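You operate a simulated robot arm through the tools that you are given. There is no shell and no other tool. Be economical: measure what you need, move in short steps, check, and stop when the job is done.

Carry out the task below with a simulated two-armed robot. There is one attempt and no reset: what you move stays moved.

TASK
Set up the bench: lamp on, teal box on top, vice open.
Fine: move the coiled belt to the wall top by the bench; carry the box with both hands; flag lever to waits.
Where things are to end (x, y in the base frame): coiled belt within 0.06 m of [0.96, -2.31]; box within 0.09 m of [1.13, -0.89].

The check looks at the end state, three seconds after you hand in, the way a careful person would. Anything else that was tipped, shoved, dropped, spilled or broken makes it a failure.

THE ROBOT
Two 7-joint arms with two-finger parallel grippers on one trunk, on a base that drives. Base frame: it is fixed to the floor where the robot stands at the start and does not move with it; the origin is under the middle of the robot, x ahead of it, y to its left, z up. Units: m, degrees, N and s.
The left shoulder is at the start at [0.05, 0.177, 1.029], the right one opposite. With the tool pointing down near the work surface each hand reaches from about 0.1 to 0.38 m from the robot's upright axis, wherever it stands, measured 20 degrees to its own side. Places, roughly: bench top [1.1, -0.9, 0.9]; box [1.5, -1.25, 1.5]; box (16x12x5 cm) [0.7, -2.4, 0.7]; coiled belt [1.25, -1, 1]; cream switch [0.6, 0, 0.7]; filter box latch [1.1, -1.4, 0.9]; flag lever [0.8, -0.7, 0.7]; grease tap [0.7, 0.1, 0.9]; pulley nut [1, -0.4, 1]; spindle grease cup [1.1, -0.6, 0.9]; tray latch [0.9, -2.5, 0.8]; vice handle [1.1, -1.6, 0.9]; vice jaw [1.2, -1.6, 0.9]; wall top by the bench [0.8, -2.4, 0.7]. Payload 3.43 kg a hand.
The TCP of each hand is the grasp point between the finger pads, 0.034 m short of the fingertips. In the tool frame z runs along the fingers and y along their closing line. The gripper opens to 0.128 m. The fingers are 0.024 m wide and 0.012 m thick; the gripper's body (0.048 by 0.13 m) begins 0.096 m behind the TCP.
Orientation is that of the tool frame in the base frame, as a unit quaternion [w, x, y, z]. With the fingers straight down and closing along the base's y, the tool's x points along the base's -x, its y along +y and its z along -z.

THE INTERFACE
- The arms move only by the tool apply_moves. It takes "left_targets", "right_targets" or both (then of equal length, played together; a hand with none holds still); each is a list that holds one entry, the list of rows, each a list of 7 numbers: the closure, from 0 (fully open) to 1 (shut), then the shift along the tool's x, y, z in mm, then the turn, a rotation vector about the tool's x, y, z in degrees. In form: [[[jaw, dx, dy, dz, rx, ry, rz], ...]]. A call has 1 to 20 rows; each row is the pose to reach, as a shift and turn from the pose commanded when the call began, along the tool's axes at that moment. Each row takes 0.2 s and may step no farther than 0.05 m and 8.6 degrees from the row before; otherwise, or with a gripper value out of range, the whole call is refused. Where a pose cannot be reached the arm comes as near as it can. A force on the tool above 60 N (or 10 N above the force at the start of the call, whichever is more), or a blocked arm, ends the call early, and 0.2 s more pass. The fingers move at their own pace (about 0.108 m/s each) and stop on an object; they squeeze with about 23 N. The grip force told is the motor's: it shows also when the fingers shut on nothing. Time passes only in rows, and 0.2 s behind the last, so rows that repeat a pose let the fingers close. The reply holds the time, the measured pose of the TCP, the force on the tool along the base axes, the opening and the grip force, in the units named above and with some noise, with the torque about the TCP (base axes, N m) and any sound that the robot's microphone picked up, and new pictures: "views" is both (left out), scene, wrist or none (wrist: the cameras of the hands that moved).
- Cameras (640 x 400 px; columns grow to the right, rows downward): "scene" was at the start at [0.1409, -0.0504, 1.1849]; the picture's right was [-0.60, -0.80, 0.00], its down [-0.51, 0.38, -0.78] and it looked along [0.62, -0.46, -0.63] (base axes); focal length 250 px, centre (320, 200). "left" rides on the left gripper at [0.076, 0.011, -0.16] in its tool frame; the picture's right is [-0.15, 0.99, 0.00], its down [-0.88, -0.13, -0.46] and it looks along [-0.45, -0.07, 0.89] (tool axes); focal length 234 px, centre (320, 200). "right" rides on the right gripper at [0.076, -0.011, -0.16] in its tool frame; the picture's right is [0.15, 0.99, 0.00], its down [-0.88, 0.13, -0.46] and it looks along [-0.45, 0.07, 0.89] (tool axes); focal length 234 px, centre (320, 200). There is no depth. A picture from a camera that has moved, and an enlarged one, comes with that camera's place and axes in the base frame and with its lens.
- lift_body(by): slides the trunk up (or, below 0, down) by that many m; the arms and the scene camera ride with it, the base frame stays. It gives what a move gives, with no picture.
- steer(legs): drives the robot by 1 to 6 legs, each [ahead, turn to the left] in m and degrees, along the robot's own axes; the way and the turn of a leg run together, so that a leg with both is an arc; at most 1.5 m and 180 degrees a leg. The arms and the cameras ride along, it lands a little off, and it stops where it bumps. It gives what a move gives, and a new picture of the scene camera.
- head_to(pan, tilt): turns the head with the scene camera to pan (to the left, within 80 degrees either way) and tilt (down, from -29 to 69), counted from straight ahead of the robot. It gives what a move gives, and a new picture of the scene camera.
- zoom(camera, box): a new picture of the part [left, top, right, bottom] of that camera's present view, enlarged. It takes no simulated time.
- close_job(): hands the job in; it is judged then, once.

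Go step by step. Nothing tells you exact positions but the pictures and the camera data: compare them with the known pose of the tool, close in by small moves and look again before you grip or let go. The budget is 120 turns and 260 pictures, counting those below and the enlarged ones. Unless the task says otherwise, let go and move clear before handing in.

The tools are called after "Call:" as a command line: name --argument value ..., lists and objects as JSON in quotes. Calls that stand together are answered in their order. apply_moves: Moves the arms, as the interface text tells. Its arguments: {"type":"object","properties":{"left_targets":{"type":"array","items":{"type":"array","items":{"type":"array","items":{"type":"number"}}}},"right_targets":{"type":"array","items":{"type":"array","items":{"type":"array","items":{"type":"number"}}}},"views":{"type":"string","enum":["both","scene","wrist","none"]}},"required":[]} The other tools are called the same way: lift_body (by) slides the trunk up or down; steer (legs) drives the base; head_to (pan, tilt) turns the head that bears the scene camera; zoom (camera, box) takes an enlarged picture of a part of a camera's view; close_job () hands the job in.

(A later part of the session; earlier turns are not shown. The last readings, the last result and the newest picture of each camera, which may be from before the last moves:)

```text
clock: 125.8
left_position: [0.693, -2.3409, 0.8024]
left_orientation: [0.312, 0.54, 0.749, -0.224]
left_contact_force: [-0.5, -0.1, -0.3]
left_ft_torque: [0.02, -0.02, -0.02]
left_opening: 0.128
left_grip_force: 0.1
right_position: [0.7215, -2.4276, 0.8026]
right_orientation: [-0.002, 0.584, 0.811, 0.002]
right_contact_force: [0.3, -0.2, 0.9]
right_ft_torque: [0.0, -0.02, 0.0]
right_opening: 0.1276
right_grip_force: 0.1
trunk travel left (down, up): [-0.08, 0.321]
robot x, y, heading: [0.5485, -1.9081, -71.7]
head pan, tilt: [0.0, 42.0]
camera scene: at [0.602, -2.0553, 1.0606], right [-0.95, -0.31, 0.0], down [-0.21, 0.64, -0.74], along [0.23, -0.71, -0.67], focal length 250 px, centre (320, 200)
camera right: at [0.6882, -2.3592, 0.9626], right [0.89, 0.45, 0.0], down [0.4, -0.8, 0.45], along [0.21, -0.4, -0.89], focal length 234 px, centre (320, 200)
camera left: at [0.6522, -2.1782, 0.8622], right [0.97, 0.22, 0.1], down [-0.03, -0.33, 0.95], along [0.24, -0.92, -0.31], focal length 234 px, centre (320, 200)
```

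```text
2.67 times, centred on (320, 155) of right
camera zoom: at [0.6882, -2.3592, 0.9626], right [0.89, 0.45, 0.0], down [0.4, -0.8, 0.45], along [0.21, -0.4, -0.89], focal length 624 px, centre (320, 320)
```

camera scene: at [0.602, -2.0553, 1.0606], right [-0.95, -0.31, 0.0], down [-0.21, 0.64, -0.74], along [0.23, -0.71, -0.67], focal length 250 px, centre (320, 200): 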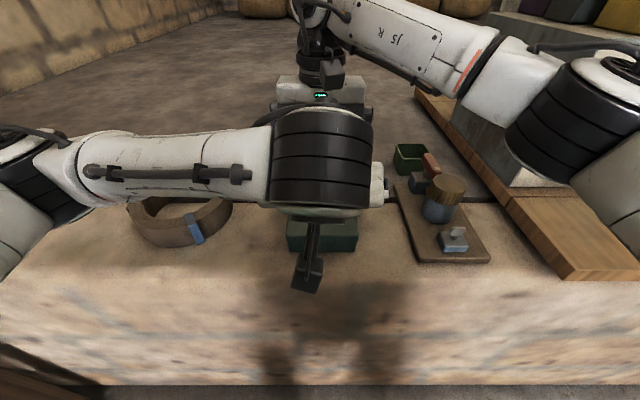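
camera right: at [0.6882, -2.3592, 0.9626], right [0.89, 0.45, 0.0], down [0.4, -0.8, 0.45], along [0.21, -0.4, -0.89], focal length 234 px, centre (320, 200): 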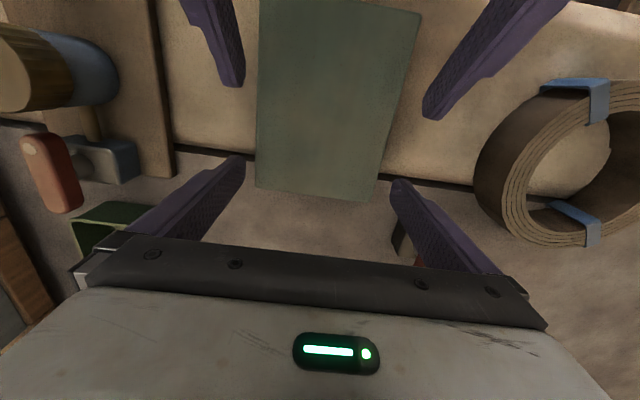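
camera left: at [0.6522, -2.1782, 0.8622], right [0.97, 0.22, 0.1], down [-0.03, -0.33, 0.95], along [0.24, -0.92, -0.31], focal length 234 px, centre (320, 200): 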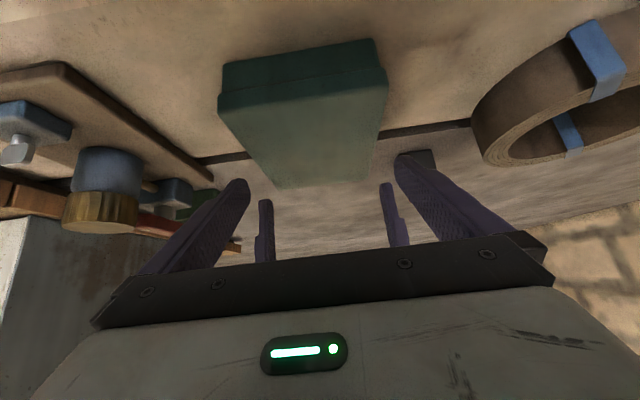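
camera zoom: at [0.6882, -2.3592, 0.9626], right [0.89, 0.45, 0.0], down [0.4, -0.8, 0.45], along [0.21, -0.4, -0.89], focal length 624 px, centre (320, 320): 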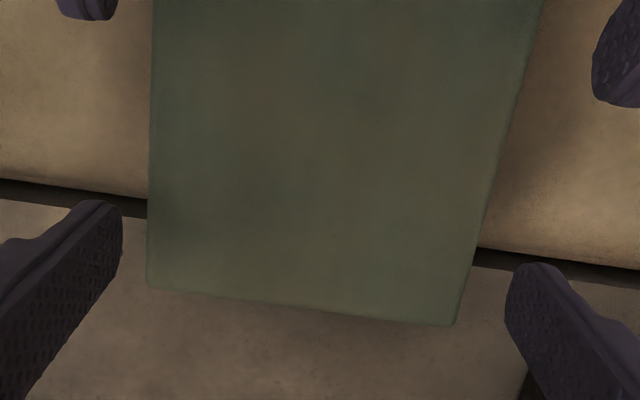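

Measured in the tool frames, the box is 3 mm (left hand) and 2 mm (right hand) off-centre. I'll correct that and lower both hands with the arms, so the force limits guard against landing on the lid.

Call:
apply_moves --right_targets '[[[0, 0, -1.8, 0, 0, 0, 0], [0, 0, -1.8, 15, 0, 0, 0], [0, 0, -1.8, 30, 0, 0, 0], [0, 0, -1.8, 40, 0, 0, 0], [0, 0, -1.8, 50, 0, 0, 0], [0, 0, -1.8, 59, 0, 0, 0]]]' --left_targets '[[[0, 0, -3.2, 0, 0, 0, 0], [0, 10.6, -3.2, 10.6, 0, 0, 0], [0, 21.2, -3.2, 21.2, 0, 0, 0], [0, 28.3, -3.2, 28.3, 0, 0, 0], [0, 35.4, -3.2, 35.4, 0, 0, 0], [0, 41.7, -3.2, 41.7, 0, 0, 0]]]' --views "wrist"

```text
clock: 127.2
left_position: [0.6902, -2.3427, 0.7435]
left_orientation: [0.312, 0.54, 0.749, -0.224]
left_contact_force: [0.3, 0.2, 0.2]
left_ft_torque: [0.01, -0.02, -0.01]
left_opening: 0.1281
left_grip_force: 0.1
right_position: [0.7188, -2.4271, 0.7444]
right_orientation: [-0.001, 0.584, 0.812, 0.002]
right_contact_force: [-0.5, 0.6, 0.6]
right_ft_torque: [0.03, -0.03, -0.02]
right_opening: 0.1281
right_grip_force: 0.0
trunk travel left (down, up): [-0.08, 0.321]
robot x, y, heading: [0.5515, -1.9075, -71.8]
head pan, tilt: [0.0, 42.0]
camera right: at [0.6862, -2.3593, 0.9039], right [0.89, 0.45, 0.0], down [0.4, -0.8, 0.45], along [0.21, -0.4, -0.89], focal length 234 px, centre (320, 200)
camera left: at [0.6485, -2.1798, 0.8035], right [0.97, 0.22, 0.1], down [-0.03, -0.32, 0.95], along [0.24, -0.92, -0.31], focal length 234 px, centre (320, 200)
```

right: 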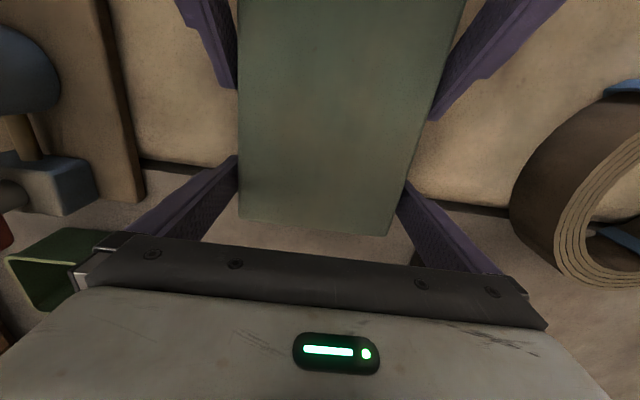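
left: 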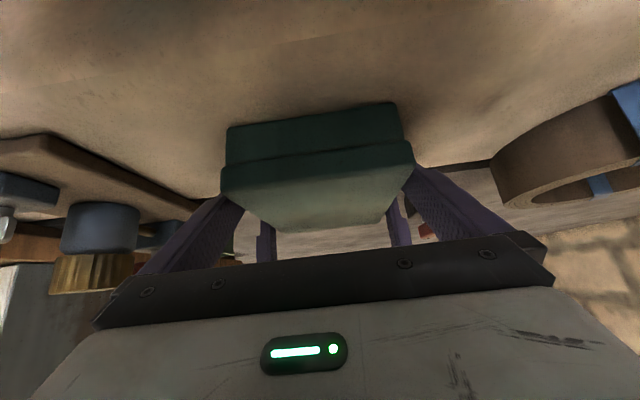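

All four fingers straddle the box cleanly with no contact force. I'll close both grippers together.

Call:
apply_moves --right_targets '[[[0.1, 0, 0, 0, 0, 0, 0], [0.5, 0, 0, 0, 0, 0, 0], [1, 0, 0, 0, 0, 0, 0], [1, 0, 0, 0, 0, 0, 0]]]' --left_targets '[[[0.1, 0, 0, 0, 0, 0, 0], [0.5, 0, 0, 0, 0, 0, 0], [1, 0, 0, 0, 0, 0, 0], [1, 0, 0, 0, 0, 0, 0]]]' --views "wrist"

Call:
lift_body --by 0.04

Call:
zoom --camera "left" --box '[120, 60, 520, 310]'

```text
clock: 128.2
left_position: [0.69, -2.3419, 0.7429]
left_orientation: [0.311, 0.54, 0.749, -0.224]
left_contact_force: [1.9, 4.5, 0.4]
left_ft_torque: [-0.12, -0.69, 0.29]
left_opening: 0.1199
left_grip_force: 22.8
right_position: [0.7191, -2.428, 0.7447]
right_orientation: [-0.003, 0.584, 0.811, 0.002]
right_contact_force: [-1.4, -3.4, 0.1]
right_ft_torque: [-0.1, 0.46, 0.06]
right_opening: 0.1196
right_grip_force: 23.2
trunk travel left (down, up): [-0.08, 0.321]
robot x, y, heading: [0.5513, -1.9095, -72.1]
head pan, tilt: [0.0, 42.0]
camera right: at [0.686, -2.3596, 0.9039], right [0.89, 0.45, 0.0], down [0.4, -0.8, 0.45], along [0.21, -0.4, -0.89], focal length 234 px, centre (320, 200)
camera left: at [0.6487, -2.1799, 0.8036], right [0.97, 0.22, 0.11], down [-0.03, -0.33, 0.94], along [0.24, -0.92, -0.31], focal length 234 px, centre (320, 200)
```

right: 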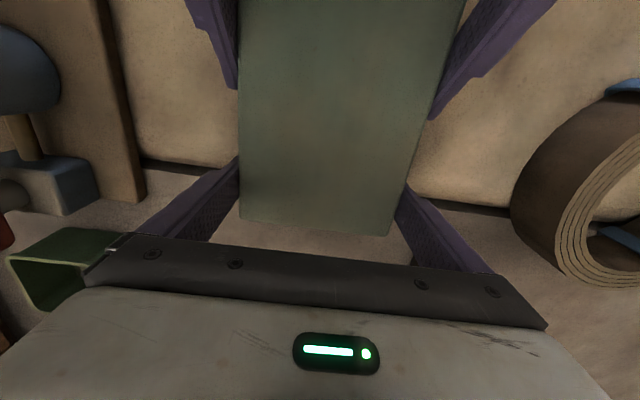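
left: 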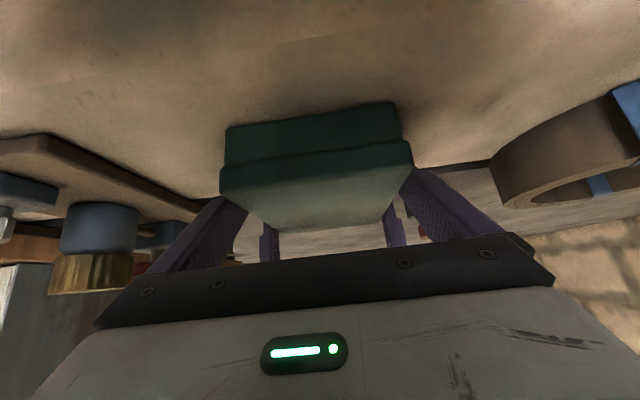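

```text
clock: 129.0
left_position: [0.6901, -2.3415, 0.7837]
left_orientation: [0.311, 0.54, 0.749, -0.224]
left_contact_force: [2.9, 4.5, 1.4]
left_ft_torque: [0.04, -0.56, 0.22]
left_opening: 0.12
left_grip_force: 23.3
right_position: [0.7195, -2.4276, 0.7835]
right_orientation: [-0.002, 0.584, 0.812, 0.001]
right_contact_force: [-3.6, -5.6, -5.3]
right_ft_torque: [-0.29, 0.48, 0.17]
right_opening: 0.1197
right_grip_force: 23.5
trunk travel left (down, up): [-0.12, 0.281]
robot x, y, heading: [0.5536, -1.9097, -71.7]
head pan, tilt: [0.0, 42.0]
```

```text
1.60 times, centred on (320, 185) of left
camera zoom: at [0.6488, -2.1802, 0.8435], right [0.97, 0.22, 0.1], down [-0.03, -0.33, 0.94], along [0.24, -0.92, -0.31], focal length 375 px, centre (320, 224)
```

zoom: 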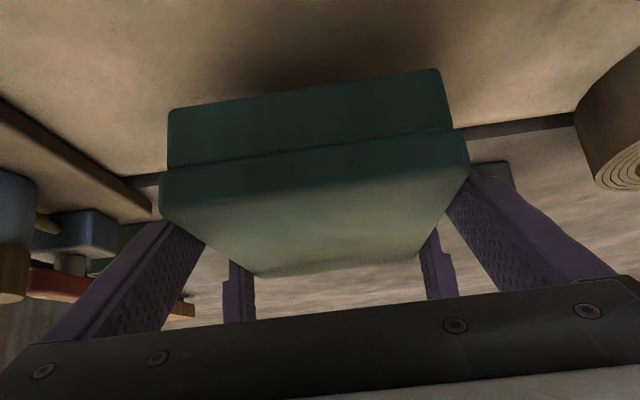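

The whole box came up with both hands. I'll raise it with the trunk, reverse along the wall normal, turn to the bench and stop short of it to check.

Call:
lift_body --by 0.26

Call:
steer --legs '[[-0.4, 0], [-0.387, 0], [0, 90]]'

Call:
head_to --pan 0 --tilt 50

Call:
zoom --camera "right" --box '[0, 0, 640, 400]'

Call:
zoom --camera "left" --box '[0, 0, 640, 400]'

```text
clock: 131.7
left_position: [0.6894, -2.3427, 1.0443]
left_orientation: [0.313, 0.539, 0.75, -0.223]
left_contact_force: [7.9, 6.9, 2.2]
left_ft_torque: [-0.13, -0.27, 0.35]
left_opening: 0.1197
left_grip_force: 23.1
right_position: [0.7179, -2.4275, 1.0451]
right_orientation: [-0.001, 0.584, 0.812, 0.002]
right_contact_force: [-7.7, -6.8, -7.7]
right_ft_torque: [-0.25, 0.14, 0.63]
right_opening: 0.1195
right_grip_force: 22.8
trunk travel left (down, up): [-0.38, 0.021]
robot x, y, heading: [0.5466, -1.9098, -71.6]
head pan, tilt: [0.0, 42.0]
```

```text
clock: 140.0
left_position: [0.7421, -1.0384, 1.0443]
left_orientation: [0.379, -0.143, 0.912, 0.06]
left_contact_force: [-6.0, 8.2, -0.8]
left_ft_torque: [0.19, -0.03, 0.61]
left_opening: 0.1195
left_grip_force: 23.0
right_position: [0.8285, -1.0092, 1.0456]
right_orientation: [-0.002, -0.154, 0.988, 0.001]
right_contact_force: [5.1, -8.4, -3.6]
right_ft_torque: [-0.13, -0.08, 0.21]
right_opening: 0.1199
right_grip_force: 22.6
trunk travel left (down, up): [-0.38, 0.021]
robot x, y, heading: [0.3072, -1.1661, 17.5]
head pan, tilt: [0.0, 42.0]
camera scene: at [0.4583, -1.1236, 1.3605], right [0.3, -0.95, 0.0], down [-0.64, -0.2, -0.74], along [0.71, 0.22, -0.67], focal length 250 px, centre (320, 200)
```

scene: 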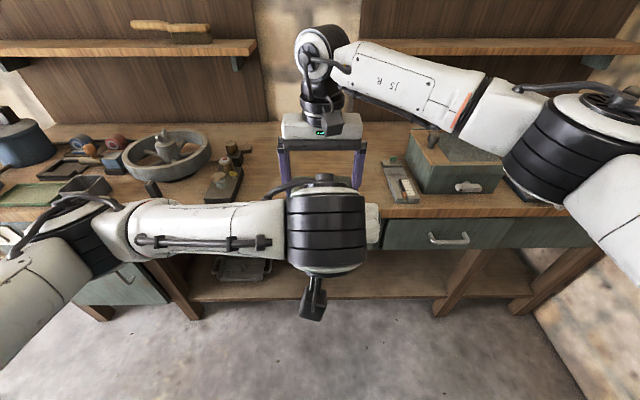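

```text
clock: 140.7
left_position: [0.7426, -1.0375, 1.0435]
left_orientation: [0.378, -0.143, 0.913, 0.059]
left_contact_force: [0.1, 0.2, -2.3]
left_ft_torque: [-0.2, -0.08, -0.02]
left_opening: 0.12
left_grip_force: 23.1
right_position: [0.8289, -1.0112, 1.0439]
right_orientation: [-0.002, -0.154, 0.988, 0.0]
right_contact_force: [0.1, -0.3, -1.8]
right_ft_torque: [0.24, 0.07, 0.1]
right_opening: 0.1197
right_grip_force: 23.3
trunk travel left (down, up): [-0.38, 0.021]
robot x, y, heading: [0.3111, -1.1698, 17.7]
head pan, tilt: [0.0, 50.0]
camera scene: at [0.452, -1.1258, 1.3494], right [0.3, -0.95, 0.0], down [-0.73, -0.23, -0.64], along [0.61, 0.19, -0.77], focal length 250 px, centre (320, 200)
```

scene: 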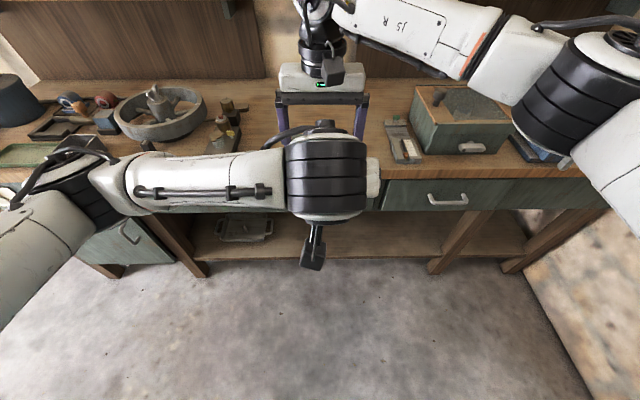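

```text
1.00 times, centred on (320, 200) of right (not enlarged: the box is as wide or as high as the picture)
camera zoom: at [0.7629, -1.0428, 1.2039], right [-0.44, 0.9, 0.0], down [0.8, 0.39, 0.45], along [0.4, 0.2, -0.89], focal length 234 px, centre (320, 200)
```

zoom: 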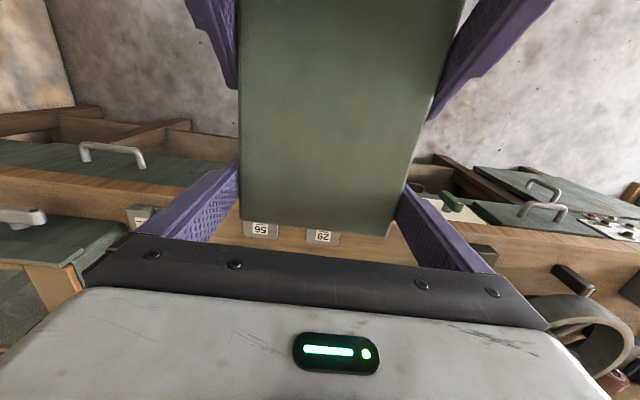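

```text
1.00 times, centred on (320, 200) of left (not enlarged: the box is as wide or as high as the picture)
camera zoom: at [0.5822, -1.0773, 1.1035], right [-0.2, 0.97, 0.11], down [0.33, -0.03, 0.94], along [0.92, 0.23, -0.31], focal length 234 px, centre (320, 200)
```

zoom: 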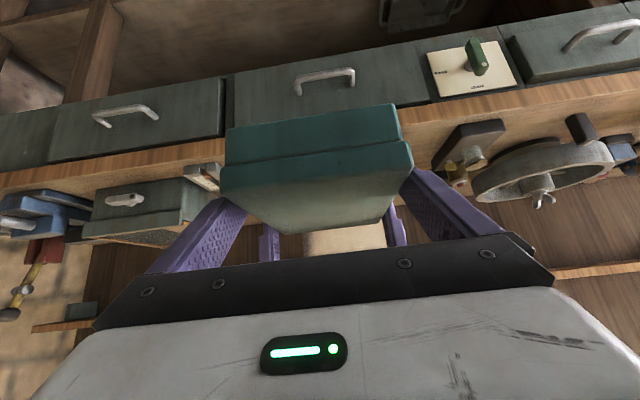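

The box is held securely, and it needs about 0.36 m ahead and 24 mm left. I'll turn 1.6° and drive in over the bench.

Call:
steer --legs '[[0, 1.6], [0.36, 0]]'

Call:
zoom --camera "right" --box '[0, 0, 640, 400]'

Call:
zoom --camera "left" --box '[0, 0, 640, 400]'

```text
clock: 143.3
left_position: [1.0762, -0.906, 1.0443]
left_orientation: [0.377, -0.156, 0.91, 0.065]
left_contact_force: [-0.1, -0.1, -1.9]
left_ft_torque: [0.1, 0.0, 0.05]
left_opening: 0.1199
left_grip_force: 22.9
right_position: [1.1613, -0.8763, 1.0434]
right_orientation: [-0.003, -0.171, 0.985, 0.0]
right_contact_force: [0.2, -0.4, -1.7]
right_ft_torque: [-0.06, -0.05, -0.05]
right_opening: 0.1197
right_grip_force: 23.2
trunk travel left (down, up): [-0.38, 0.021]
robot x, y, heading: [0.6488, -1.055, 19.4]
head pan, tilt: [0.0, 50.0]
camera scene: at [0.7883, -1.0036, 1.3492], right [0.33, -0.94, 0.0], down [-0.72, -0.25, -0.64], along [0.61, 0.21, -0.77], focal length 250 px, centre (320, 200)
```

scene: 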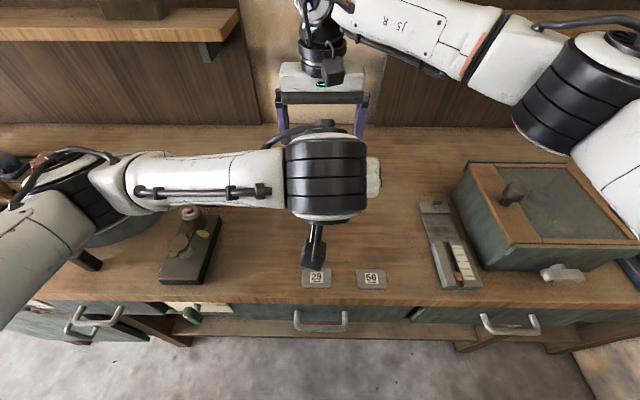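

```text
1.00 times, centred on (320, 200) of right (not enlarged: the box is as wide or as high as the picture)
camera zoom: at [1.0965, -0.9113, 1.2038], right [-0.47, 0.88, 0.0], down [0.79, 0.42, 0.45], along [0.4, 0.21, -0.89], focal length 234 px, centre (320, 200)
```

zoom: 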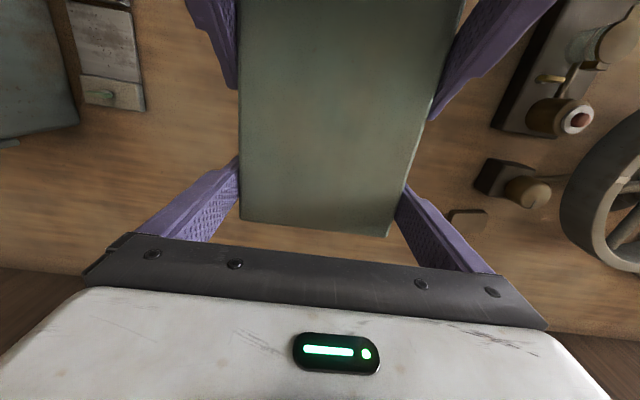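

```text
1.00 times, centred on (320, 200) of left (not enlarged: the box is as wide or as high as the picture)
camera zoom: at [0.9168, -0.9512, 1.1034], right [-0.23, 0.97, 0.11], down [0.33, -0.02, 0.94], along [0.92, 0.26, -0.31], focal length 234 px, centre (320, 200)
```

zoom: 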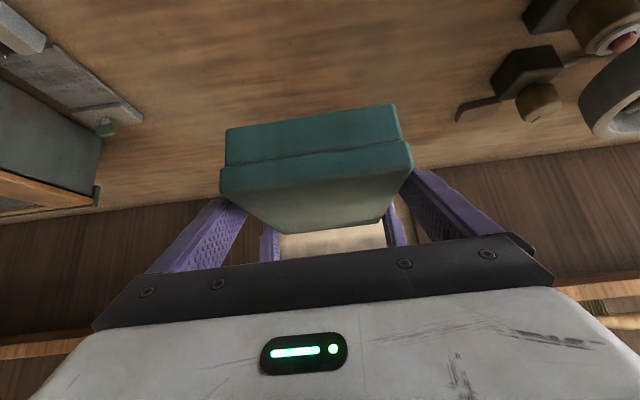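

The box is at about (1.115, -0.893), right over the target. Before lowering I'll check that the left elbow clears the items on the bench.

Call:
head_to --pan 45 --tilt 35

Call:
head_to --pan 75 --tilt 60

```text
clock: 144.4
left_position: [1.0766, -0.9068, 1.0437]
left_orientation: [0.378, -0.157, 0.91, 0.067]
left_contact_force: [0.1, 0.1, -2.2]
left_ft_torque: [-0.12, -0.08, 0.01]
left_opening: 0.1198
left_grip_force: 22.9
right_position: [1.1618, -0.8772, 1.0447]
right_orientation: [-0.003, -0.17, 0.986, -0.001]
right_contact_force: [0.3, -1.2, -3.0]
right_ft_torque: [0.12, 0.08, 0.0]
right_opening: 0.12
right_grip_force: 22.9
trunk travel left (down, up): [-0.38, 0.021]
robot x, y, heading: [0.647, -1.0505, 19.4]
head pan, tilt: [45.0, 35.0]
camera scene: at [0.7533, -0.95, 1.371], right [0.9, -0.43, 0.0], down [-0.25, -0.52, -0.82], along [0.36, 0.74, -0.57], focal length 250 px, centre (320, 200)
```

scene: 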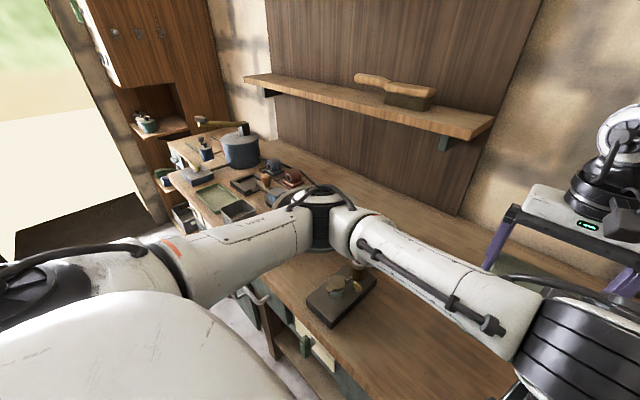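

```text
clock: 145.4
left_position: [1.0764, -0.9077, 1.0445]
left_orientation: [0.376, -0.157, 0.911, 0.066]
left_contact_force: [-0.5, 0.1, -2.0]
left_ft_torque: [0.0, -0.01, 0.02]
left_opening: 0.1199
left_grip_force: 23.4
right_position: [1.1609, -0.8754, 1.0449]
right_orientation: [-0.003, -0.17, 0.985, 0.0]
right_contact_force: [0.5, 0.1, -3.3]
right_ft_torque: [0.0, 0.02, -0.05]
right_opening: 0.1198
right_grip_force: 22.7
trunk travel left (down, up): [-0.38, 0.021]
robot x, y, heading: [0.6502, -1.0521, 19.4]
head pan, tilt: [75.0, 60.0]
camera scene: at [0.7102, -0.9628, 1.3368], right [1.0, 0.07, 0.0], down [0.06, -0.86, -0.5], along [-0.04, 0.5, -0.87], focal length 250 px, centre (320, 200)
```

scene: 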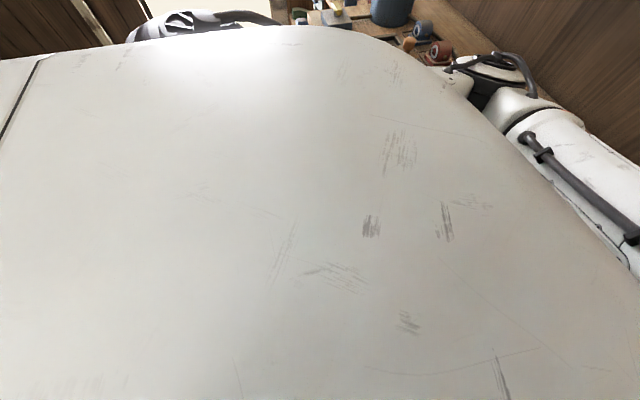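

The elbow sits at z≈1.2 and will clear everything. I'll lower most of the way by trunk, then finish gently with the arms.

Call:
lift_body --by -0.135

Call:
apply_moves --right_targets '[[[1, 0, 0, 2, 0, 0, 0], [1, 0, 0, 4, 0, 0, 0], [1, 0, 0, 6, 0, 0, 0]]]' --left_targets '[[[1, 1.4, 0, 1.4, 0, 0, 0], [1, 2.8, 0, 2.8, 0, 0, 0], [1, 4.2, 0, 4.2, 0, 0, 0]]]' --views "wrist"

```text
clock: 147.0
left_position: [1.075, -0.9073, 0.9086]
left_orientation: [0.379, -0.157, 0.91, 0.066]
left_contact_force: [0.4, 0.1, -1.7]
left_ft_torque: [0.03, 0.01, 0.01]
left_opening: 0.1199
left_grip_force: 23.1
right_position: [1.1603, -0.8762, 0.9091]
right_orientation: [-0.002, -0.17, 0.985, 0.0]
right_contact_force: [-0.1, 0.4, -1.4]
right_ft_torque: [-0.07, -0.08, -0.02]
right_opening: 0.1196
right_grip_force: 22.9
trunk travel left (down, up): [-0.245, 0.156]
robot x, y, heading: [0.6437, -1.0517, 19.0]
head pan, tilt: [75.0, 60.0]
```

```text
clock: 147.8
left_position: [1.0784, -0.9041, 0.9147]
left_orientation: [0.387, -0.156, 0.906, 0.07]
left_contact_force: [-4.6, -10.6, -16.3]
left_ft_torque: [-0.03, 0.37, -0.47]
left_opening: 0.1191
left_grip_force: 23.4
right_position: [1.1596, -0.8748, 0.9089]
right_orientation: [0.0, -0.17, 0.985, 0.002]
right_contact_force: [4.7, 11.6, 13.2]
right_ft_torque: [-0.43, 0.86, -0.34]
right_opening: 0.1196
right_grip_force: 23.1
trunk travel left (down, up): [-0.245, 0.156]
robot x, y, heading: [0.6453, -1.0543, 19.5]
head pan, tilt: [75.0, 60.0]
camera right: at [1.0944, -0.9104, 1.0679], right [-0.47, 0.88, 0.0], down [0.79, 0.42, 0.46], along [0.4, 0.22, -0.89], focal length 234 px, centre (320, 200)
camera left: at [0.9175, -0.9487, 0.9703], right [-0.24, 0.97, 0.11], down [0.31, -0.03, 0.95], along [0.92, 0.26, -0.29], focal length 234 px, centre (320, 200)
```

right: 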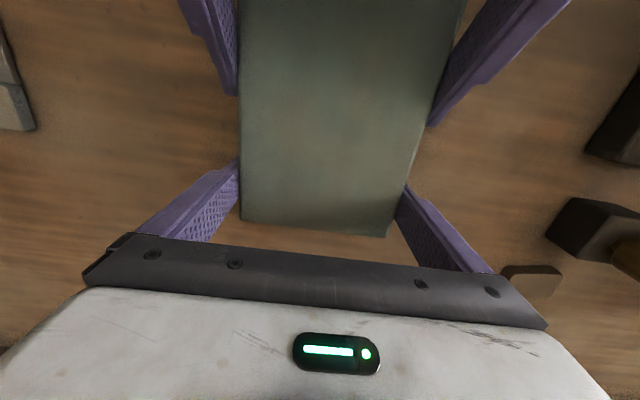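
left: 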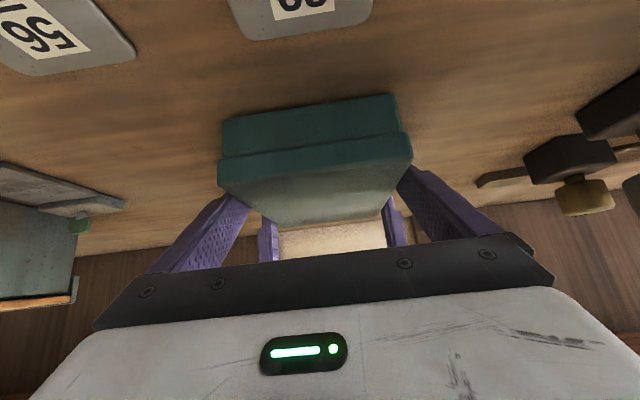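

The left hand rose instead of sinking, so something is off. I'll look before doing anything more.

Call:
head_to --pan 30 --tilt 45

Call:
head_to --pan 0 --tilt 55

```text
clock: 148.9
left_position: [1.0761, -0.9056, 0.9146]
left_orientation: [0.388, -0.157, 0.906, 0.068]
left_contact_force: [2.2, -13.4, -13.4]
left_ft_torque: [-0.39, 0.4, -0.75]
left_opening: 0.12
left_grip_force: 23.5
right_position: [1.1581, -0.8779, 0.9057]
right_orientation: [-0.002, -0.171, 0.985, 0.0]
right_contact_force: [-1.2, 11.6, 9.9]
right_ft_torque: [-0.03, 0.49, -0.31]
right_opening: 0.1195
right_grip_force: 22.7
trunk travel left (down, up): [-0.245, 0.156]
robot x, y, heading: [0.6457, -1.0541, 19.2]
head pan, tilt: [30.0, 45.0]
camera scene: at [0.7638, -0.9699, 1.2222], right [0.76, -0.65, 0.0], down [-0.46, -0.54, -0.71], along [0.46, 0.54, -0.7], focal length 250 px, centre (320, 200)
```

scene: 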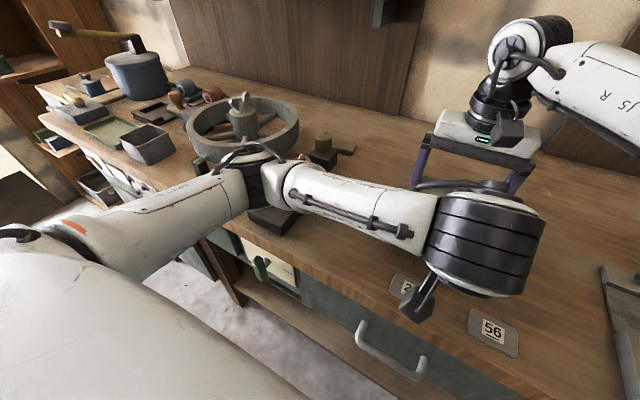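

```text
clock: 149.9
left_position: [1.0759, -0.9072, 0.9149]
left_orientation: [0.391, -0.157, 0.904, 0.069]
left_contact_force: [8.3, -8.9, -7.1]
left_ft_torque: [-0.36, 0.56, -0.87]
left_opening: 0.12
left_grip_force: 23.0
right_position: [1.1569, -0.8794, 0.9067]
right_orientation: [0.0, -0.171, 0.985, 0.0]
right_contact_force: [-7.4, 8.6, 4.1]
right_ft_torque: [0.09, -0.15, -0.12]
right_opening: 0.1197
right_grip_force: 23.1
trunk travel left (down, up): [-0.245, 0.156]
robot x, y, heading: [0.6459, -1.0505, 19.5]
head pan, tilt: [0.0, 55.0]
camera scene: at [0.778, -1.0089, 1.2089], right [0.33, -0.94, 0.0], down [-0.77, -0.27, -0.58], along [0.55, 0.19, -0.82], focal length 250 px, centre (320, 200)
```

scene: 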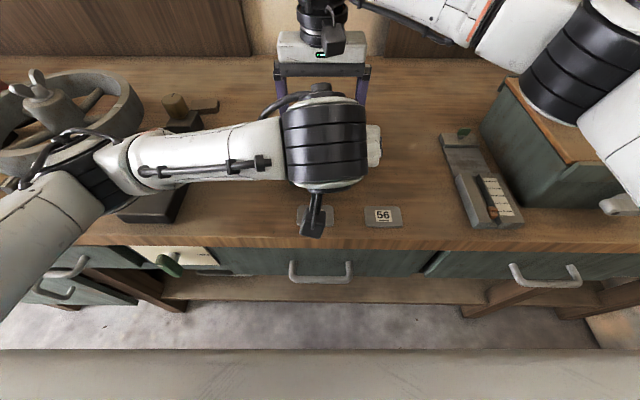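

Call:
zoom --camera "scene" --box '[0, 60, 240, 210]'

Call:
head_to --pan 55 --tilt 38

Call:
zoom --camera "left" --box '[0, 0, 640, 400]'

```text
2.67 times, centred on (120, 135) of scene
camera zoom: at [0.778, -1.0089, 1.2089], right [0.33, -0.94, 0.0], down [-0.77, -0.27, -0.58], along [0.55, 0.19, -0.82], focal length 667 px, centre (853, 373)
```

zoom: 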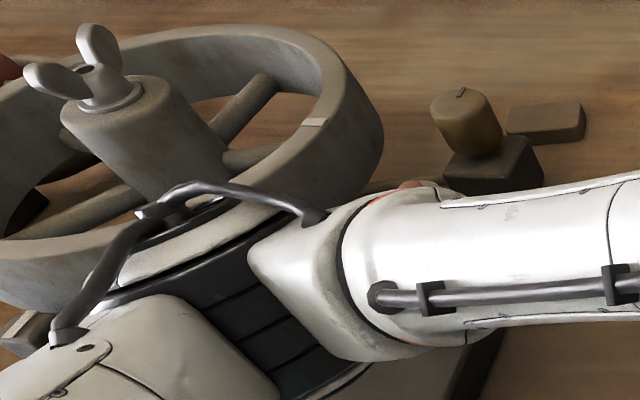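

```text
clock: 151.1
left_position: [1.0764, -0.9084, 0.9156]
left_orientation: [0.39, -0.157, 0.905, 0.069]
left_contact_force: [12.7, -2.6, -0.3]
left_ft_torque: [-0.22, -0.06, -0.86]
left_opening: 0.1197
left_grip_force: 23.2
right_position: [1.1562, -0.8792, 0.9078]
right_orientation: [0.0, -0.17, 0.985, 0.002]
right_contact_force: [-13.6, 3.1, -4.2]
right_ft_torque: [0.23, -0.22, 0.28]
right_opening: 0.12
right_grip_force: 23.0
trunk travel left (down, up): [-0.245, 0.156]
robot x, y, heading: [0.6507, -1.0525, 19.3]
head pan, tilt: [55.0, 38.0]
camera scene: at [0.7326, -0.951, 1.2327], right [0.96, -0.27, 0.0], down [-0.16, -0.59, -0.79], along [0.22, 0.76, -0.61], focal length 250 px, centre (320, 200)
```

scene: 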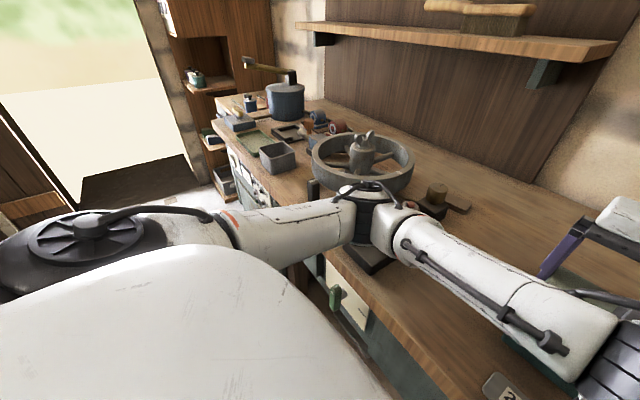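

```text
1.00 times, centred on (320, 200) of left (not enlarged: the box is as wide or as high as the picture)
camera zoom: at [0.9146, -0.9535, 0.9699], right [-0.24, 0.96, 0.11], down [0.3, -0.03, 0.95], along [0.92, 0.26, -0.28], focal length 234 px, centre (320, 200)
```

zoom: 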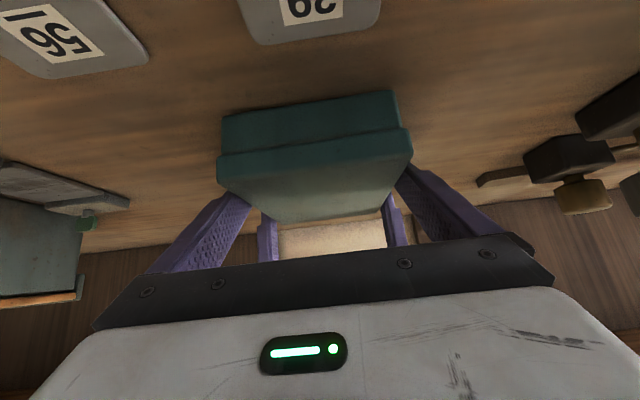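

Call:
zoom --camera "left" --box '[190, 60, 450, 222]'

Call:
zoom --camera "scene" --box '[300, 160, 480, 272]'

```text
2.46 times, centred on (320, 141) of left
camera zoom: at [0.9146, -0.9535, 0.9699], right [-0.24, 0.96, 0.11], down [0.3, -0.03, 0.95], along [0.92, 0.26, -0.28], focal length 576 px, centre (320, 345)
```

zoom: 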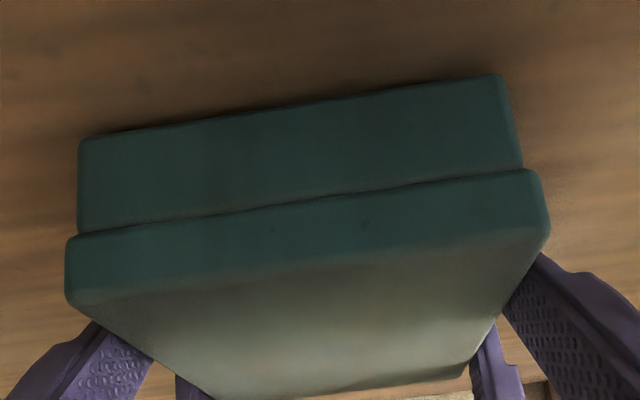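

```text
3.56 times, centred on (390, 216) of scene
camera zoom: at [0.7326, -0.951, 1.2327], right [0.96, -0.27, 0.0], down [-0.16, -0.59, -0.79], along [0.22, 0.76, -0.61], focal length 890 px, centre (71, 143)
```

zoom: 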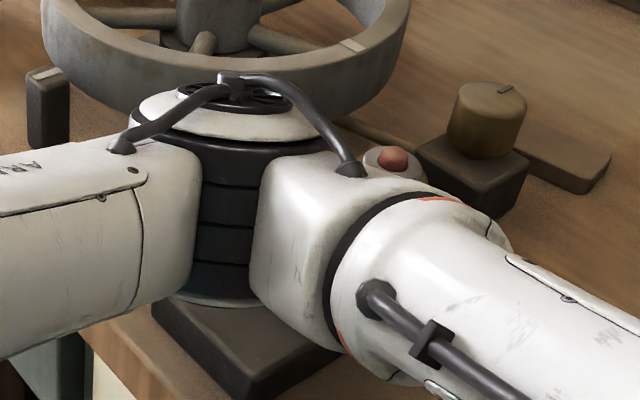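

The left elbow is very near the grease bottle, which may have blocked it. I'll raise the trunk 6 cm to free it and look again.

Call:
lift_body --by 0.06

Call:
apply_moves --right_targets '[[[1, 0, 0, 0, 0, 0, 0]]]' --left_targets '[[[1, 0, 0, 0, 0, 0, 0]]]'

Call:
zoom --camera "scene" --box '[280, 140, 500, 278]'

```text
clock: 152.1
left_position: [1.0755, -0.9069, 0.9617]
left_orientation: [0.377, -0.156, 0.911, 0.065]
left_contact_force: [1.9, -1.0, 11.2]
left_ft_torque: [0.11, -0.69, -0.08]
left_opening: 0.1198
left_grip_force: 22.9
right_position: [1.1625, -0.8777, 0.9615]
right_orientation: [-0.002, -0.169, 0.986, -0.001]
right_contact_force: [-0.9, 1.2, -15.0]
right_ft_torque: [0.32, -0.37, -0.02]
right_opening: 0.1196
right_grip_force: 23.0
trunk travel left (down, up): [-0.305, 0.096]
robot x, y, heading: [0.6466, -1.0538, 19.3]
head pan, tilt: [55.0, 38.0]
```

```text
clock: 152.5
left_position: [1.0755, -0.9069, 0.9623]
left_orientation: [0.378, -0.157, 0.91, 0.066]
left_contact_force: [-2.7, -1.8, 10.4]
left_ft_torque: [0.12, -0.66, 0.09]
left_opening: 0.1201
left_grip_force: 22.5
right_position: [1.1629, -0.8759, 0.9632]
right_orientation: [-0.001, -0.168, 0.986, 0.0]
right_contact_force: [1.8, 0.7, -14.7]
right_ft_torque: [0.27, -0.49, -0.11]
right_opening: 0.1197
right_grip_force: 22.6
trunk travel left (down, up): [-0.305, 0.096]
robot x, y, heading: [0.644, -1.0528, 19.5]
head pan, tilt: [55.0, 38.0]
camera scene: at [0.7384, -0.9462, 1.2914], right [0.96, -0.27, 0.0], down [-0.17, -0.59, -0.79], along [0.21, 0.76, -0.62], focal length 250 px, centre (320, 200)
camera right: at [1.0967, -0.9112, 1.1229], right [-0.47, 0.88, 0.0], down [0.79, 0.42, 0.45], along [0.4, 0.21, -0.89], focal length 234 px, centre (320, 200)
camera left: at [0.9159, -0.9514, 1.0226], right [-0.23, 0.97, 0.11], down [0.33, -0.02, 0.94], along [0.92, 0.25, -0.31], focal length 234 px, centre (320, 200)
```

scene: 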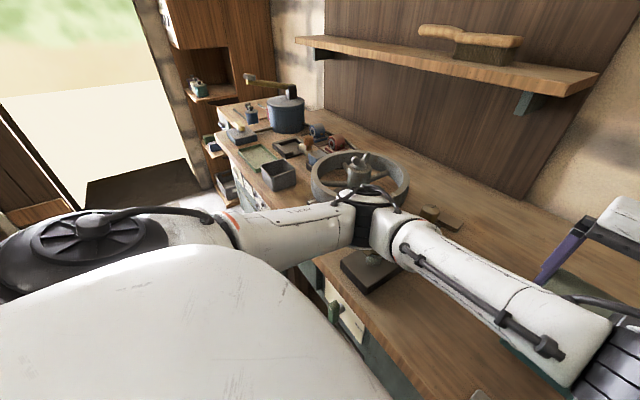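
right: 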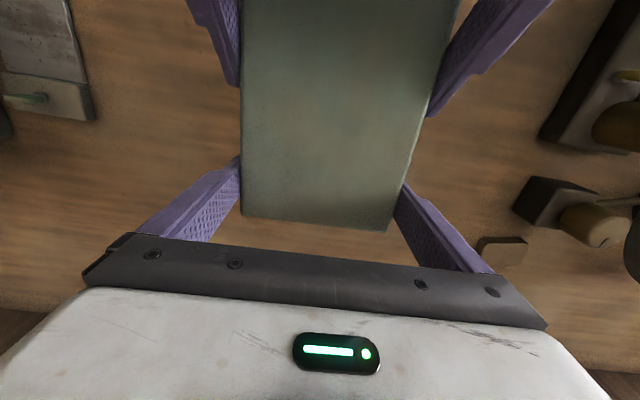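
left: 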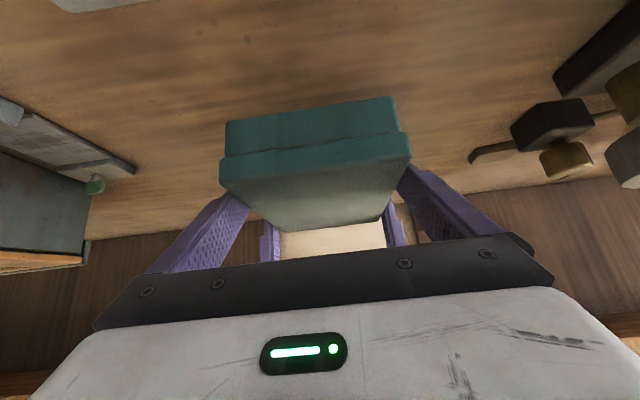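

```text
2.90 times, centred on (390, 209) of scene
camera zoom: at [0.7384, -0.9462, 1.2914], right [0.96, -0.27, 0.0], down [-0.17, -0.59, -0.79], along [0.21, 0.76, -0.62], focal length 725 px, centre (117, 174)
```

zoom: 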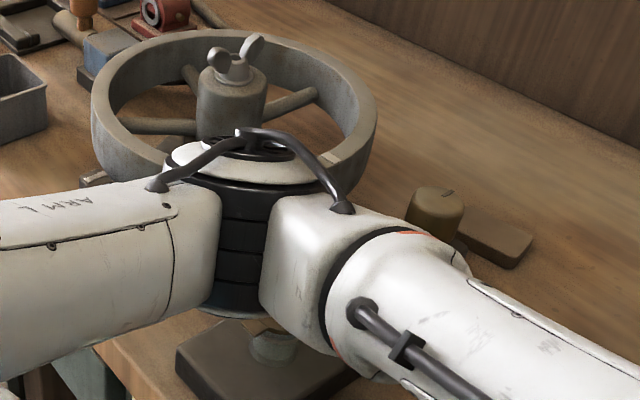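

The left hand returned to its commanded height, so the elbow had been resting on the grease cup's lid; the cup still looks upright and in place. This time I'll lower with the arms, which drops the elbow less, and watch it.

Call:
apply_moves --right_targets '[[[1, 0, 0, 8, 0, 0, 0], [1, 0, 0, 16, 0, 0, 0], [1, 0, 0, 24, 0, 0, 0], [1, 0, 0, 32, 0, 0, 0]]]' --left_targets '[[[1, 5.7, 0, 5.7, 0, 0, 0], [1, 11.3, 0, 11.3, 0, 0, 0], [1, 17, 0, 17, 0, 0, 0], [1, 22.6, 0, 22.6, 0, 0, 0]]]' --views "scene"

Call:
zoom --camera "scene" --box '[280, 140, 500, 278]'

```text
clock: 153.5
left_position: [1.0761, -0.9062, 0.9299]
left_orientation: [0.376, -0.156, 0.911, 0.065]
left_contact_force: [-7.0, -1.2, 4.7]
left_ft_torque: [-0.11, -0.51, 0.13]
left_opening: 0.1202
left_grip_force: 22.8
right_position: [1.1622, -0.877, 0.931]
right_orientation: [-0.002, -0.169, 0.986, 0.0]
right_contact_force: [8.6, 2.3, -9.3]
right_ft_torque: [0.37, -0.12, -0.01]
right_opening: 0.1197
right_grip_force: 22.6
trunk travel left (down, up): [-0.305, 0.096]
robot x, y, heading: [0.6455, -1.0545, 19.4]
head pan, tilt: [55.0, 38.0]
camera scene: at [0.7385, -0.9462, 1.2915], right [0.96, -0.27, 0.0], down [-0.17, -0.59, -0.79], along [0.21, 0.76, -0.62], focal length 250 px, centre (320, 200)
```

scene: 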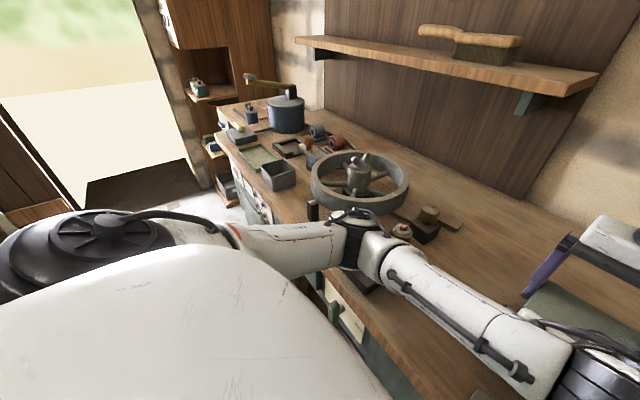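

```text
2.90 times, centred on (390, 209) of scene
camera zoom: at [0.7385, -0.9462, 1.2915], right [0.96, -0.27, 0.0], down [-0.17, -0.59, -0.79], along [0.21, 0.76, -0.62], focal length 725 px, centre (117, 174)
```

zoom: 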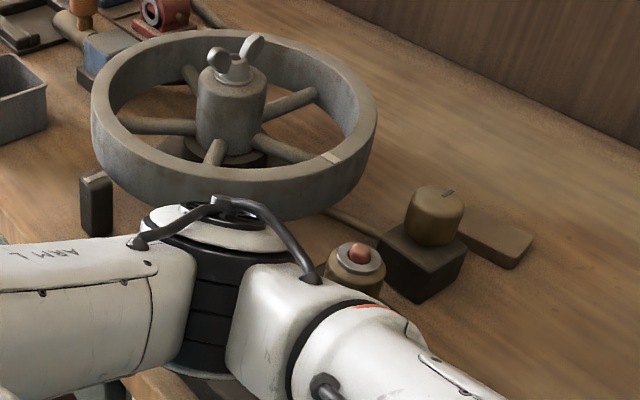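

The elbow drops just as much this way. Approaching at a heading of about 35° would put the elbow well away from the grease block, so I'll raise the box, back out and re-approach at that angle.

Call:
apply_moves --right_targets '[[[1, 0, 0, -8, 0, 0, 0], [1, 0, 0, -16, 0, 0, 0], [1, 0, 0, -24, 0, 0, 0], [1, 0, 0, -32, 0, 0, 0]]]' --left_targets '[[[1, -5.7, 0, -5.7, 0, 0, 0], [1, -11.3, 0, -11.3, 0, 0, 0], [1, -17, 0, -17, 0, 0, 0], [1, -22.6, 0, -22.6, 0, 0, 0]]]' --views "none"

Call:
lift_body --by 0.09

Call:
steer --legs '[[-0.3, 0]]'

Call:
zoom --camera "scene" --box '[300, 120, 640, 330]'

```text
clock: 154.5
left_position: [1.0759, -0.9063, 0.9623]
left_orientation: [0.377, -0.156, 0.911, 0.066]
left_contact_force: [-10.9, -3.3, -1.8]
left_ft_torque: [-0.14, 0.3, 0.01]
left_opening: 0.12
left_grip_force: 22.8
right_position: [1.1631, -0.8766, 0.9638]
right_orientation: [-0.002, -0.17, 0.985, 0.001]
right_contact_force: [11.6, 3.4, -3.0]
right_ft_torque: [0.17, -0.42, 0.06]
right_opening: 0.1198
right_grip_force: 22.8
trunk travel left (down, up): [-0.305, 0.096]
robot x, y, heading: [0.646, -1.0526, 19.5]
head pan, tilt: [55.0, 38.0]
```

```text
clock: 155.8
left_position: [1.0752, -0.9079, 1.0519]
left_orientation: [0.376, -0.156, 0.911, 0.065]
left_contact_force: [-10.9, -2.4, -8.1]
left_ft_torque: [-0.26, 0.5, -0.06]
left_opening: 0.1199
left_grip_force: 22.6
right_position: [1.1622, -0.8768, 1.0529]
right_orientation: [-0.002, -0.169, 0.986, 0.0]
right_contact_force: [11.6, 2.3, 4.2]
right_ft_torque: [0.08, 0.08, 0.14]
right_opening: 0.1199
right_grip_force: 22.7
trunk travel left (down, up): [-0.395, 0.006]
robot x, y, heading: [0.649, -1.0533, 19.5]
head pan, tilt: [55.0, 38.0]
```

```text
clock: 157.8
left_position: [0.8001, -1.0012, 1.0535]
left_orientation: [0.375, -0.16, 0.911, 0.067]
left_contact_force: [-8.0, -1.0, -11.9]
left_ft_torque: [-0.2, 0.47, 0.09]
left_opening: 0.1201
left_grip_force: 23.1
right_position: [0.8856, -0.9701, 1.0547]
right_orientation: [-0.002, -0.174, 0.985, 0.0]
right_contact_force: [8.1, 1.8, 8.3]
right_ft_torque: [-0.11, 0.38, 0.07]
right_opening: 0.1199
right_grip_force: 22.8
trunk travel left (down, up): [-0.395, 0.006]
robot x, y, heading: [0.3733, -1.1516, 19.6]
head pan, tilt: [55.0, 38.0]
camera scene: at [0.4626, -1.043, 1.3816], right [0.96, -0.26, 0.0], down [-0.16, -0.59, -0.79], along [0.21, 0.76, -0.62], focal length 250 px, centre (320, 200)
```

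scene: 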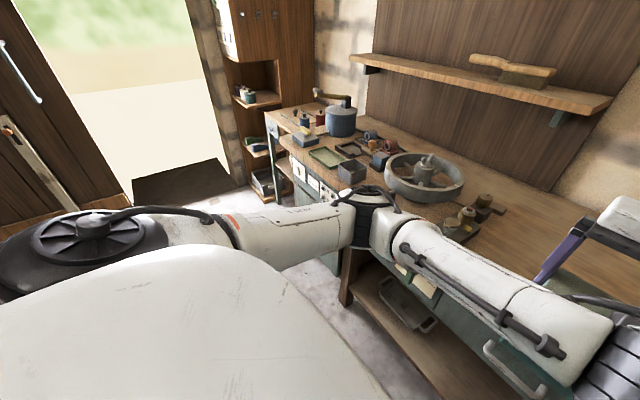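

```text
1.88 times, centred on (470, 225) of scene
camera zoom: at [0.4626, -1.043, 1.3816], right [0.96, -0.26, 0.0], down [-0.16, -0.59, -0.79], along [0.21, 0.76, -0.62], focal length 471 px, centre (38, 153)
```

zoom: 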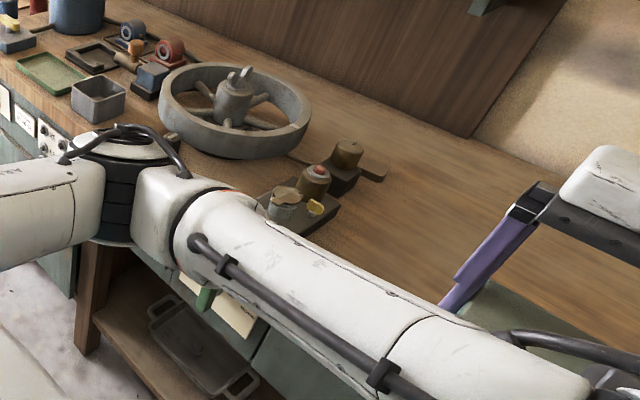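

The grease cup and bottle are intact. I'll manoeuvre for the 35° approach.

Call:
steer --legs '[[0, 48.7], [-0.391, 0], [0, -33.3], [0.3, 0]]'

Call:
head_to --pan 0 --tilt 50

```text
clock: 165.7
left_position: [0.846, -1.1044, 1.053]
left_orientation: [0.365, -0.27, 0.884, 0.113]
left_contact_force: [0.3, 0.5, -3.2]
left_ft_torque: [-0.15, -0.11, -0.02]
left_opening: 0.1201
left_grip_force: 22.8
right_position: [0.9194, -1.0529, 1.0528]
right_orientation: [-0.003, -0.294, 0.956, 0.0]
right_contact_force: [0.6, -0.3, -2.1]
right_ft_torque: [0.12, 0.15, 0.05]
right_opening: 0.1197
right_grip_force: 23.4
trunk travel left (down, up): [-0.395, 0.006]
robot x, y, heading: [0.4696, -1.3598, 33.9]
head pan, tilt: [55.0, 38.0]
camera scene: at [0.5288, -1.2291, 1.3814], right [1.0, -0.02, 0.0], down [-0.01, -0.62, -0.79], along [0.01, 0.79, -0.62], focal length 250 px, centre (320, 200)
```

scene: 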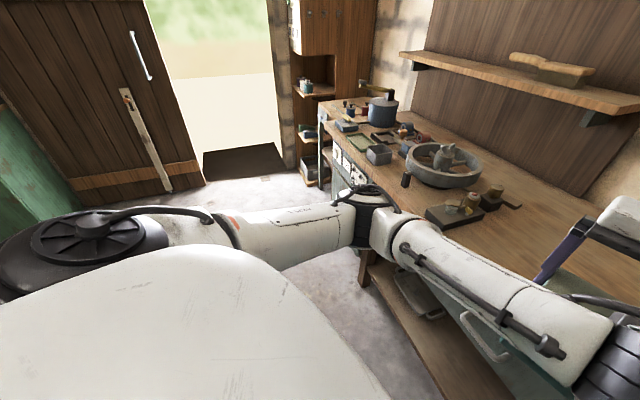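

```text
clock: 167.0
left_position: [0.8443, -1.1044, 1.0536]
left_orientation: [0.364, -0.272, 0.884, 0.113]
left_contact_force: [0.3, 0.2, -2.2]
left_ft_torque: [-0.1, -0.08, -0.03]
left_opening: 0.1201
left_grip_force: 23.0
right_position: [0.9195, -1.0537, 1.0529]
right_orientation: [-0.002, -0.294, 0.956, 0.0]
right_contact_force: [-0.3, 0.1, -1.5]
right_ft_torque: [0.12, 0.0, 0.03]
right_opening: 0.1197
right_grip_force: 23.1
trunk travel left (down, up): [-0.395, 0.006]
robot x, y, heading: [0.4646, -1.3535, 33.7]
head pan, tilt: [0.0, 50.0]
camera scene: at [0.5905, -1.2727, 1.3643], right [0.56, -0.83, 0.0], down [-0.64, -0.43, -0.64], along [0.53, 0.36, -0.77], focal length 250 px, centre (320, 200)
```

scene: 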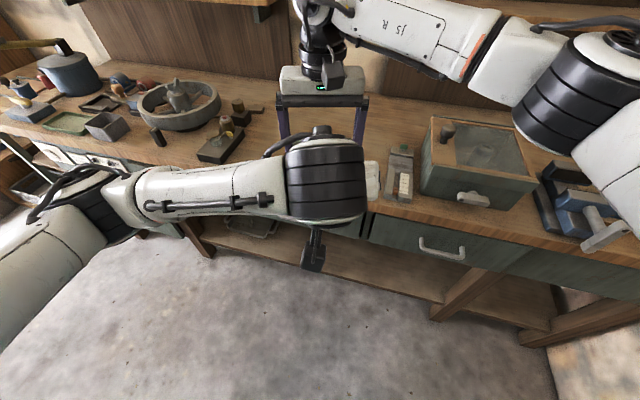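

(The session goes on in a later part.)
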